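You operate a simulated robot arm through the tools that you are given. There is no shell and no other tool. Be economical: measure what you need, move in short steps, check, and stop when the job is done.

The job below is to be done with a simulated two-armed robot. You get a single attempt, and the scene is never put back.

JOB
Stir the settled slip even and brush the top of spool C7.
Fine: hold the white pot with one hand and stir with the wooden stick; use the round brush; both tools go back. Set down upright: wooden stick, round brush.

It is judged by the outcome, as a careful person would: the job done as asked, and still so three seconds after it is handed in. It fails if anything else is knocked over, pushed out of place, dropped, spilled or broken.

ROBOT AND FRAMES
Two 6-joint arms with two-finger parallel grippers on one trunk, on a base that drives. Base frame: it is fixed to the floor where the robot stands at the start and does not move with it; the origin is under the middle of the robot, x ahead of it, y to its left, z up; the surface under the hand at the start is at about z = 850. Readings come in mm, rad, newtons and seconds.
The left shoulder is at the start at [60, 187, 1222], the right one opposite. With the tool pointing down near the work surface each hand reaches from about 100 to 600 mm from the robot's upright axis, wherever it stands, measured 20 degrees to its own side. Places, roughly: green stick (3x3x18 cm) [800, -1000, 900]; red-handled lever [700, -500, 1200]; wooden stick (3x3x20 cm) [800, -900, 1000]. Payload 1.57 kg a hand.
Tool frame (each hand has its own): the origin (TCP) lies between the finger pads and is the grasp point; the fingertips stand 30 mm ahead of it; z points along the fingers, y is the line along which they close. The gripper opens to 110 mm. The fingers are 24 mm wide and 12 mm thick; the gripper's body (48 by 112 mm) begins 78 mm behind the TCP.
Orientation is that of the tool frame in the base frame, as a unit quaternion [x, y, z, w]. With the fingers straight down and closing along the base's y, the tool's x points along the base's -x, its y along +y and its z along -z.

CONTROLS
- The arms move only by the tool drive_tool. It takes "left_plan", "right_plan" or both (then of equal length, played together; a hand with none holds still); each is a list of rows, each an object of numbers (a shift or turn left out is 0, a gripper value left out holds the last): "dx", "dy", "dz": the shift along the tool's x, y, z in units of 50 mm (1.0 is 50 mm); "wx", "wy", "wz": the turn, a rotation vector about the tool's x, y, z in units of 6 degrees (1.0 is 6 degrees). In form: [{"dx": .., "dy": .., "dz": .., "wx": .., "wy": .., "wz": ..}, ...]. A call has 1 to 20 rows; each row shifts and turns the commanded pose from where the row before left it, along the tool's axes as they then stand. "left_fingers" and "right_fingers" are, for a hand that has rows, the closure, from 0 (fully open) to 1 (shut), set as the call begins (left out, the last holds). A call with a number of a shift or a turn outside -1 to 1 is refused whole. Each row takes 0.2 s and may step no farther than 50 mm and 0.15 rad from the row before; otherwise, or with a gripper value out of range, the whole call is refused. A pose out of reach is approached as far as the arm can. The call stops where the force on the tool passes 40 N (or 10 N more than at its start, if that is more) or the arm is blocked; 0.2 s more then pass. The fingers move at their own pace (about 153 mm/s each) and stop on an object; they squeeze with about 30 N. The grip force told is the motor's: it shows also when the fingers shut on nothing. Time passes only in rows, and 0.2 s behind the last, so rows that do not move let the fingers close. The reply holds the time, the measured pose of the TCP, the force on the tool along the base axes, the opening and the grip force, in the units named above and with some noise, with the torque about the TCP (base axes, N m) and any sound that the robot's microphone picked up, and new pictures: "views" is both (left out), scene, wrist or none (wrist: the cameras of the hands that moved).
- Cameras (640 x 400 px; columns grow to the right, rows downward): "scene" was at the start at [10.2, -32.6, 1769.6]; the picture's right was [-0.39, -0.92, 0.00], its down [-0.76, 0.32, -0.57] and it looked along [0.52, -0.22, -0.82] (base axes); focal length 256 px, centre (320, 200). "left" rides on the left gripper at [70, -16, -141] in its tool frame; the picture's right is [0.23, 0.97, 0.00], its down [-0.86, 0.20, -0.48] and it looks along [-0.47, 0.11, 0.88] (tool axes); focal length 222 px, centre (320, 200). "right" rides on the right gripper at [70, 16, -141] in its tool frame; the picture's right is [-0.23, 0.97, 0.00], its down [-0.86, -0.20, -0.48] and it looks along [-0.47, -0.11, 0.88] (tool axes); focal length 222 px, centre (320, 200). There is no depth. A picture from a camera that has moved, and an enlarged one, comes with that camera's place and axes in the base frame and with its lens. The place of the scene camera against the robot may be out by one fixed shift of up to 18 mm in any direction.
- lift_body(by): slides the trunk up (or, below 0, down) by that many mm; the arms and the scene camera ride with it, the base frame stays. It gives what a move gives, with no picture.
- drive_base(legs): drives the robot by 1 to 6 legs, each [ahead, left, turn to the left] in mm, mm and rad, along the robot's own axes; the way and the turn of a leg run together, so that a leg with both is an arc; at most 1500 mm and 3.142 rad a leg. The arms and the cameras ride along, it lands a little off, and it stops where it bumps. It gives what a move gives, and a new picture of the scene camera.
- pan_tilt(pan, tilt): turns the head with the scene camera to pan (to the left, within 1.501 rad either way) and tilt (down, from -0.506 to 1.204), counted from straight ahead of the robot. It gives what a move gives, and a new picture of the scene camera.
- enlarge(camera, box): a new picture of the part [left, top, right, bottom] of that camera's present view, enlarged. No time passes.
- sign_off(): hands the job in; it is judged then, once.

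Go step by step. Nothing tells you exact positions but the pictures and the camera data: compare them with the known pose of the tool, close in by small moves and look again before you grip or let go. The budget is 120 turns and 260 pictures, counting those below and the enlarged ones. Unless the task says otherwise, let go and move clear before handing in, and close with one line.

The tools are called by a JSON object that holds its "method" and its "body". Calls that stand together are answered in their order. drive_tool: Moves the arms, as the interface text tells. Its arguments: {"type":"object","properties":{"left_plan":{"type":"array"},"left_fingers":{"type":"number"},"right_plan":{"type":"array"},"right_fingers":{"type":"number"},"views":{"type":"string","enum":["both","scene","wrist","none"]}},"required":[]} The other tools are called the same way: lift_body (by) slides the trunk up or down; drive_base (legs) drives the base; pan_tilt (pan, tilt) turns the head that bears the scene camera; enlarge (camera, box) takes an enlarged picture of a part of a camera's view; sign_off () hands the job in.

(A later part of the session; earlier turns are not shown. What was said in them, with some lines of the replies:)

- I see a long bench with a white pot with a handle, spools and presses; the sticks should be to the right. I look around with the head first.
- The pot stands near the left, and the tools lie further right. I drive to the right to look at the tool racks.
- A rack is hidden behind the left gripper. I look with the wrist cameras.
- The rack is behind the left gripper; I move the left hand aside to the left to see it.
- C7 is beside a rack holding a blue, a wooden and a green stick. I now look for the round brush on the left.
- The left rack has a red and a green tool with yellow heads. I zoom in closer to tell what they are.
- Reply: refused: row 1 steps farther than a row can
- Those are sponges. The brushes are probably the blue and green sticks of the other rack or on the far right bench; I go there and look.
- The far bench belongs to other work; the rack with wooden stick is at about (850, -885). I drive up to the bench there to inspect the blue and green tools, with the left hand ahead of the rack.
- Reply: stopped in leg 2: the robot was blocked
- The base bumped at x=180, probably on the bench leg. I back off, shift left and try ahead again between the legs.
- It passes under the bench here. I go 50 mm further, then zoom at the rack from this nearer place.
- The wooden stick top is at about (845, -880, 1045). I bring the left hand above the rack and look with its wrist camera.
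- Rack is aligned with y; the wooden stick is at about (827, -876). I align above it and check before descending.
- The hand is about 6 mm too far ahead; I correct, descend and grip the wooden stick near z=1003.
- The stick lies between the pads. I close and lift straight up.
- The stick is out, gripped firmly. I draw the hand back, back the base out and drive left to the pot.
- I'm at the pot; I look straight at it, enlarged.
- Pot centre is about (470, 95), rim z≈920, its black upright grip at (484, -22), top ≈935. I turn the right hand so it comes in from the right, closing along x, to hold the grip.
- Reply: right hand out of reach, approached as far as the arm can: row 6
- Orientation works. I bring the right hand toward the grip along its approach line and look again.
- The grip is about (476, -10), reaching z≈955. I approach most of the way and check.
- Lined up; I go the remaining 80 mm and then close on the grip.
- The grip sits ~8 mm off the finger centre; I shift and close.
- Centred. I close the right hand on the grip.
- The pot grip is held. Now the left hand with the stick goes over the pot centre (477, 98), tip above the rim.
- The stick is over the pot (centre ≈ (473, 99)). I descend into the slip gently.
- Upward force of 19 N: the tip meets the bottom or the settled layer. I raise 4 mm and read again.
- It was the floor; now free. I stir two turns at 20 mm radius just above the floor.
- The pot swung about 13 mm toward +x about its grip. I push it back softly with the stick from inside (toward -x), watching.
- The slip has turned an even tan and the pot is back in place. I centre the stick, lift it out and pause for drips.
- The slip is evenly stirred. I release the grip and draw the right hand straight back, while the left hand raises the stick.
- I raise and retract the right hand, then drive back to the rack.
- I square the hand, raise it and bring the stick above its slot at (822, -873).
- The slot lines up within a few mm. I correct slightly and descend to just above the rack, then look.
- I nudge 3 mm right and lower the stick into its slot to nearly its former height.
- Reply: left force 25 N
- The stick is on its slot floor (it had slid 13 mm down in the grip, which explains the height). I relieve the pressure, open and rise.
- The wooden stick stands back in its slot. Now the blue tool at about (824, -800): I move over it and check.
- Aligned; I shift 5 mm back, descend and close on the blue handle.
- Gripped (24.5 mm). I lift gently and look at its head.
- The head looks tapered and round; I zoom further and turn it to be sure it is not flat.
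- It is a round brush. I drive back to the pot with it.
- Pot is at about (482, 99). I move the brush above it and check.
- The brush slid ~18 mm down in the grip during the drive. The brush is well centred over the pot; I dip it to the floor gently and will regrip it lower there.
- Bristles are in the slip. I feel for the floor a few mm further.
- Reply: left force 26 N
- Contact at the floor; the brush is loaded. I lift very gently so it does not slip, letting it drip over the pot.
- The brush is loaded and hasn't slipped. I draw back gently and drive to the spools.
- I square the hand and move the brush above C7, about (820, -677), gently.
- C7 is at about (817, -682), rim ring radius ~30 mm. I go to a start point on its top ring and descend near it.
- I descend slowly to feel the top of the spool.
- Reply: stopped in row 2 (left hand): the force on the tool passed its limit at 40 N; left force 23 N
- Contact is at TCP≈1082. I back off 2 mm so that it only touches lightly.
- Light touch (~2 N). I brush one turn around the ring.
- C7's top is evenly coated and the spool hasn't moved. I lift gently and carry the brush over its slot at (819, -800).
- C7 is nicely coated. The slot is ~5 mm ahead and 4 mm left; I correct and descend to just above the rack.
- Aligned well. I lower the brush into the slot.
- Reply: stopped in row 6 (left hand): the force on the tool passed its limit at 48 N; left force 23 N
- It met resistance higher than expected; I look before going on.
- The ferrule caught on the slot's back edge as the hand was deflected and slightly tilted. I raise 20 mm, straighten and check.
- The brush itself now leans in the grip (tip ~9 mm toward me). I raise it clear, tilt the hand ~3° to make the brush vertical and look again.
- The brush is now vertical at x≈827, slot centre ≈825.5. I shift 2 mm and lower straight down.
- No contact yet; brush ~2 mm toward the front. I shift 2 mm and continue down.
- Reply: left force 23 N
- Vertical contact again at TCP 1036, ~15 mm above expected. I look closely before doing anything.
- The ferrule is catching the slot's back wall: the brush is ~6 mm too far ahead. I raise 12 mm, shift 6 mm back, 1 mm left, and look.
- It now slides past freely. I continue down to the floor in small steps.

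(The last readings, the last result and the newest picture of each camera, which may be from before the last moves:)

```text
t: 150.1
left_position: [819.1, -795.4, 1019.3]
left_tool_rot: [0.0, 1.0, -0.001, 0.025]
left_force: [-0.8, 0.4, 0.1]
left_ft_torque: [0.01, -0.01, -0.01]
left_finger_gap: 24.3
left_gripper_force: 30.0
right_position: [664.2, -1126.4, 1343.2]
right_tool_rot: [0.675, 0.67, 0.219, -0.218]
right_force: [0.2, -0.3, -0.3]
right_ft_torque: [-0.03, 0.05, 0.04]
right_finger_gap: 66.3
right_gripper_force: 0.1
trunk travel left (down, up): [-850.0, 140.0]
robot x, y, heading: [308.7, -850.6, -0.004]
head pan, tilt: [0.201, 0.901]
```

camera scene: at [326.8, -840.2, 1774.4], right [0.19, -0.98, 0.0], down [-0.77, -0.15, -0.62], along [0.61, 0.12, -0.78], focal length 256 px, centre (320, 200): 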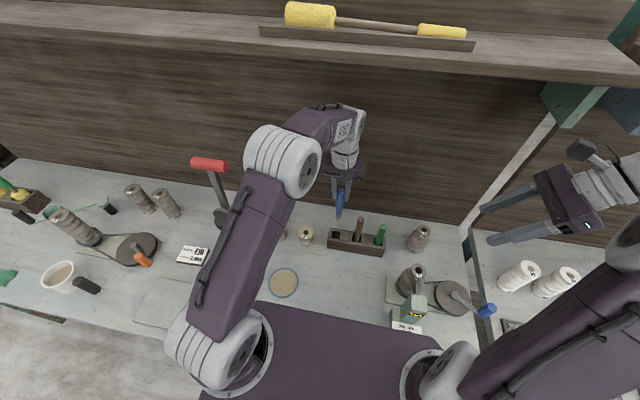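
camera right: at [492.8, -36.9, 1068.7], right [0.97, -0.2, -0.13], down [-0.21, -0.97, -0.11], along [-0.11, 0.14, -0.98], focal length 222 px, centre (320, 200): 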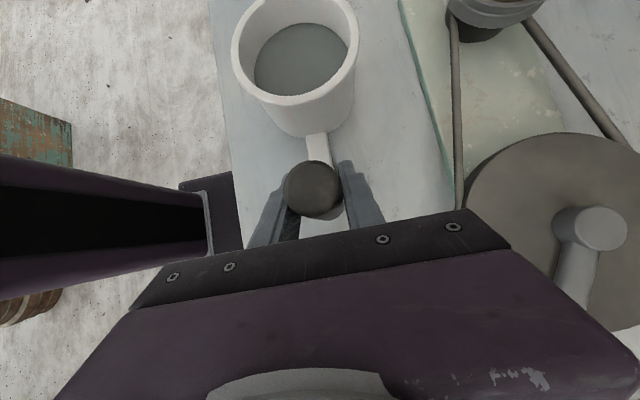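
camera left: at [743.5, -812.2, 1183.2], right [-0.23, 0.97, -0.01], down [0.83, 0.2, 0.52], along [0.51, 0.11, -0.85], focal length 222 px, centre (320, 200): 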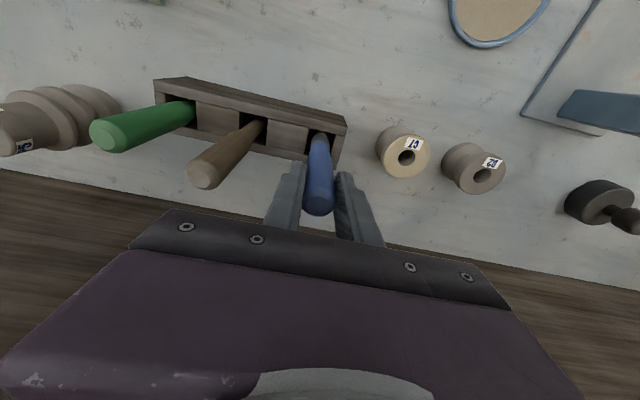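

{"method": "drive_tool", "body": {"left_plan": [{"dz": 0.04, "dx": 0.002}, {"dz": 0.04, "dx": 0.002}, {}], "views": "none"}}

```text
t: 150.9
left_position: [818.2, -797.0, 1016.2]
left_tool_rot: [0.0, 1.0, -0.002, 0.026]
left_force: [-0.6, 0.0, 0.5]
left_ft_torque: [0.0, 0.04, 0.01]
left_finger_gap: 24.0
left_gripper_force: 30.0
right_position: [664.4, -1126.1, 1343.9]
right_tool_rot: [0.675, 0.67, 0.219, -0.218]
right_force: [-0.3, 0.3, -0.4]
right_ft_torque: [0.03, 0.01, 0.01]
right_finger_gap: 66.2
right_gripper_force: 0.1
trunk travel left (down, up): [-850.0, 140.0]
robot x, y, heading: [309.4, -852.4, -0.007]
head pan, tilt: [0.201, 0.901]
```

{"method": "drive_tool", "body": {"left_plan": [{"dz": 0.04, "dx": 0.002}, {}], "views": "wrist"}}

{"method": "enlarge", "body": {"camera": "scene", "box": [300, 190, 400, 260]}}

```text
t: 151.5
left_position: [816.5, -797.5, 1017.0]
left_tool_rot: [-0.001, 1.0, -0.002, 0.027]
left_force: [0.8, 1.8, 21.1]
left_ft_torque: [0.25, -0.14, 0.01]
left_finger_gap: 24.2
left_gripper_force: 30.5
right_position: [661.2, -1127.5, 1344.5]
right_tool_rot: [0.675, 0.67, 0.221, -0.217]
right_force: [0.4, 0.1, -0.5]
right_ft_torque: [0.01, 0.01, -0.04]
right_finger_gap: 66.2
right_gripper_force: 0.1
trunk travel left (down, up): [-850.0, 140.0]
robot x, y, heading: [308.4, -848.6, -0.012]
head pan, tilt: [0.201, 0.901]
camera left: at [740.5, -813.2, 1153.4], right [-0.23, 0.97, -0.02], down [0.83, 0.2, 0.52], along [0.51, 0.11, -0.85], focal length 222 px, centre (320, 200)
```

left: 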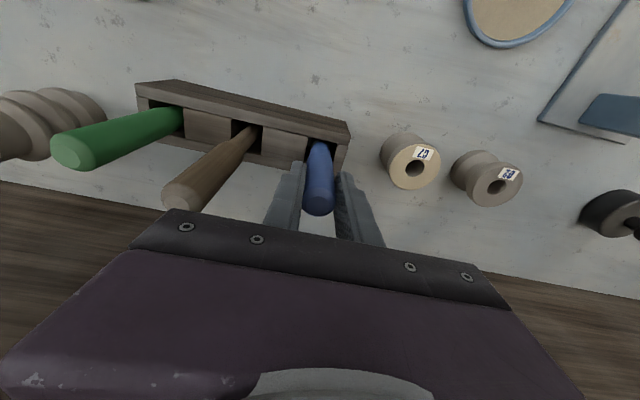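

```text
5.71 times, centred on (350, 225) of scene
camera zoom: at [323.3, -840.3, 1774.8], right [0.19, -0.98, 0.0], down [-0.77, -0.15, -0.62], along [0.61, 0.12, -0.78], focal length 1463 px, centre (149, 57)
```

zoom: 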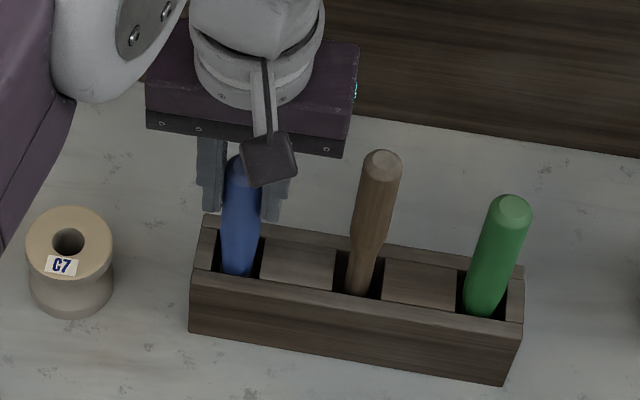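

The brush stands on the slot floor. I relieve, open and rise clear.

{"method": "drive_tool", "body": {"left_plan": [{"dz": -0.04}, {}], "views": "none"}}

{"method": "drive_tool", "body": {"left_plan": [{}, {}, {"dz": -0.3}, {"dz": -0.6}, {"dz": -0.8}, {"dz": -0.8}, {"dz": -0.8}, {}], "left_fingers": 0.45, "views": "both"}}

{"method": "enlarge", "body": {"camera": "scene", "box": [270, 190, 400, 260]}}

```text
t: 152.1
left_position: [817.4, -797.3, 1015.0]
left_tool_rot: [0.0, 1.0, -0.003, 0.025]
left_force: [3.6, 0.7, 15.6]
left_ft_torque: [0.15, -0.67, -0.01]
left_finger_gap: 23.9
left_gripper_force: 30.1
right_position: [662.1, -1126.8, 1344.4]
right_tool_rot: [0.675, 0.67, 0.22, -0.217]
right_force: [0.6, 0.7, -0.2]
right_ft_torque: [-0.01, -0.02, -0.01]
right_finger_gap: 65.8
right_gripper_force: 0.0
trunk travel left (down, up): [-850.0, 140.0]
robot x, y, heading: [306.8, -850.1, -0.005]
head pan, tilt: [0.201, 0.901]
```

```text
t: 153.9
left_position: [806.8, -796.6, 1182.4]
left_tool_rot: [0.0, 1.0, 0.0, 0.025]
left_force: [0.3, -0.3, -0.8]
left_ft_torque: [-0.03, 0.01, -0.02]
left_finger_gap: 60.3
left_gripper_force: 0.1
right_position: [663.5, -1125.9, 1343.0]
right_tool_rot: [0.675, 0.67, 0.219, -0.218]
right_force: [-0.9, 0.1, -0.9]
right_ft_torque: [0.01, -0.03, 0.03]
right_finger_gap: 66.0
right_gripper_force: 0.1
trunk travel left (down, up): [-850.0, 140.0]
robot x, y, heading: [309.2, -851.3, -0.001]
head pan, tilt: [0.201, 0.901]
camera scene: at [326.9, -840.2, 1774.4], right [0.19, -0.98, 0.0], down [-0.77, -0.15, -0.62], along [0.61, 0.12, -0.78], focal length 256 px, centre (320, 200)
camera left: at [732.1, -812.0, 1319.7], right [-0.23, 0.97, -0.01], down [0.83, 0.2, 0.52], along [0.51, 0.11, -0.85], focal length 222 px, centre (320, 200)
```

scene: 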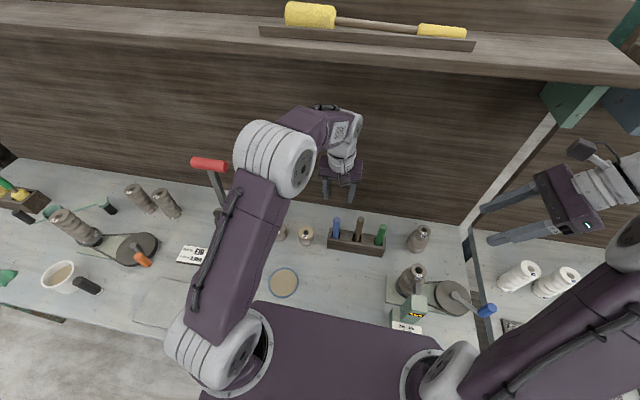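
left: 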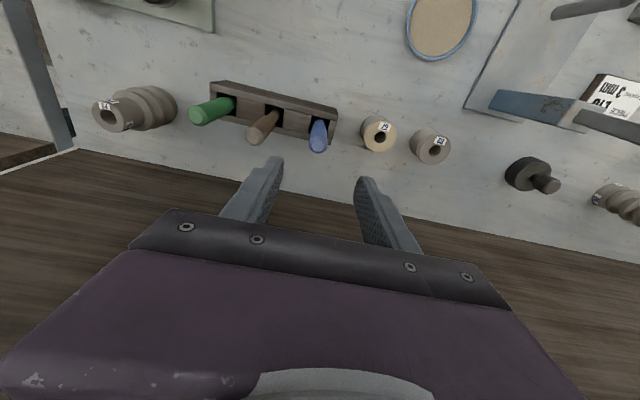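

```text
4.92 times, centred on (335, 225) of scene
camera zoom: at [326.9, -840.2, 1774.4], right [0.19, -0.98, 0.0], down [-0.77, -0.15, -0.62], along [0.61, 0.12, -0.78], focal length 1261 px, centre (246, 77)
```

zoom: 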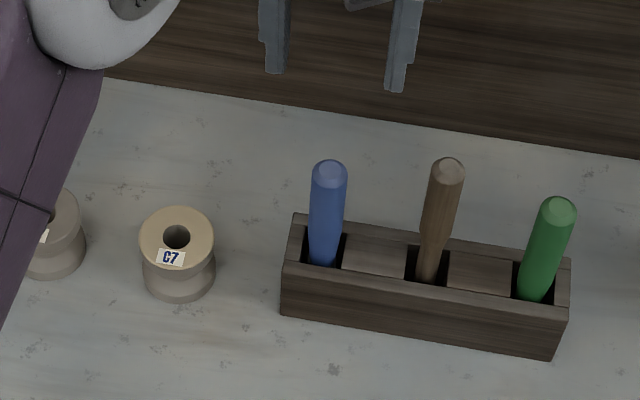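

Both tools stand in their slots and C7 is coated. A last check of the pot, then I move the hand clear.

{"method": "enlarge", "body": {"camera": "scene", "box": [20, 200, 220, 320]}}

{"method": "drive_tool", "body": {"left_plan": [{"dx": 0.6, "dz": -0.4}, {"dx": 0.8}, {"dx": 0.8}, {"dx": 0.8}], "views": "scene"}}

```text
3.20 times, centred on (120, 260) of scene
camera zoom: at [326.9, -840.2, 1774.4], right [0.19, -0.98, 0.0], down [-0.77, -0.15, -0.62], along [0.61, 0.12, -0.78], focal length 820 px, centre (960, 8)
```

zoom: 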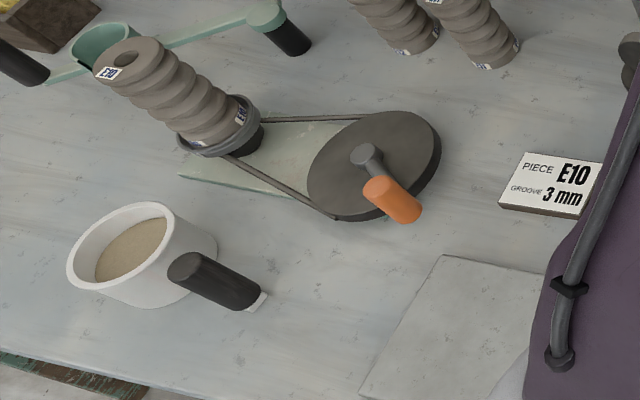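

```text
t: 154.9
left_position: [654.7, -799.2, 1192.1]
left_tool_rot: [0.0, 1.0, -0.001, 0.025]
left_force: [-0.1, 0.4, 0.2]
left_ft_torque: [0.0, 0.0, -0.02]
left_finger_gap: 60.4
left_gripper_force: 0.0
right_position: [661.6, -1125.5, 1345.2]
right_tool_rot: [0.675, 0.67, 0.219, -0.217]
right_force: [0.1, -0.2, 0.5]
right_ft_torque: [-0.03, -0.01, 0.0]
right_finger_gap: 66.3
right_gripper_force: 0.1
trunk travel left (down, up): [-850.0, 140.0]
robot x, y, heading: [308.1, -849.2, -0.007]
head pan, tilt: [0.201, 0.901]
camera scene: at [323.9, -840.0, 1774.5], right [0.19, -0.98, 0.0], down [-0.77, -0.15, -0.62], along [0.61, 0.12, -0.78], focal length 256 px, centre (320, 200)
```

scene: 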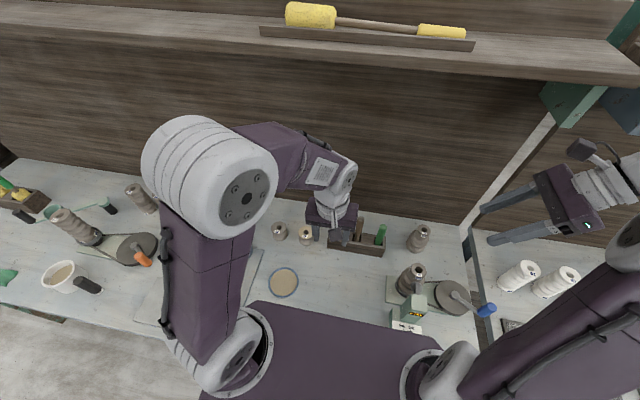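

The slip is still an even tan, C7's top is coated, both tools stand upright in their slots and both hands are clear. I hand the job in.

{"method": "sign_off", "body": {}}

```text
The job is handed in.
```

The slip is stirred even, the top of C7 is brushed with it, and the wooden stick and round brush are back upright in their slots. I took the blue-handled tool to be the round brush from its round, tapered head, but did not lift out the green one to compare. The pot ended up about 8 mm from where it started, because it swung around its handle while I stirred.
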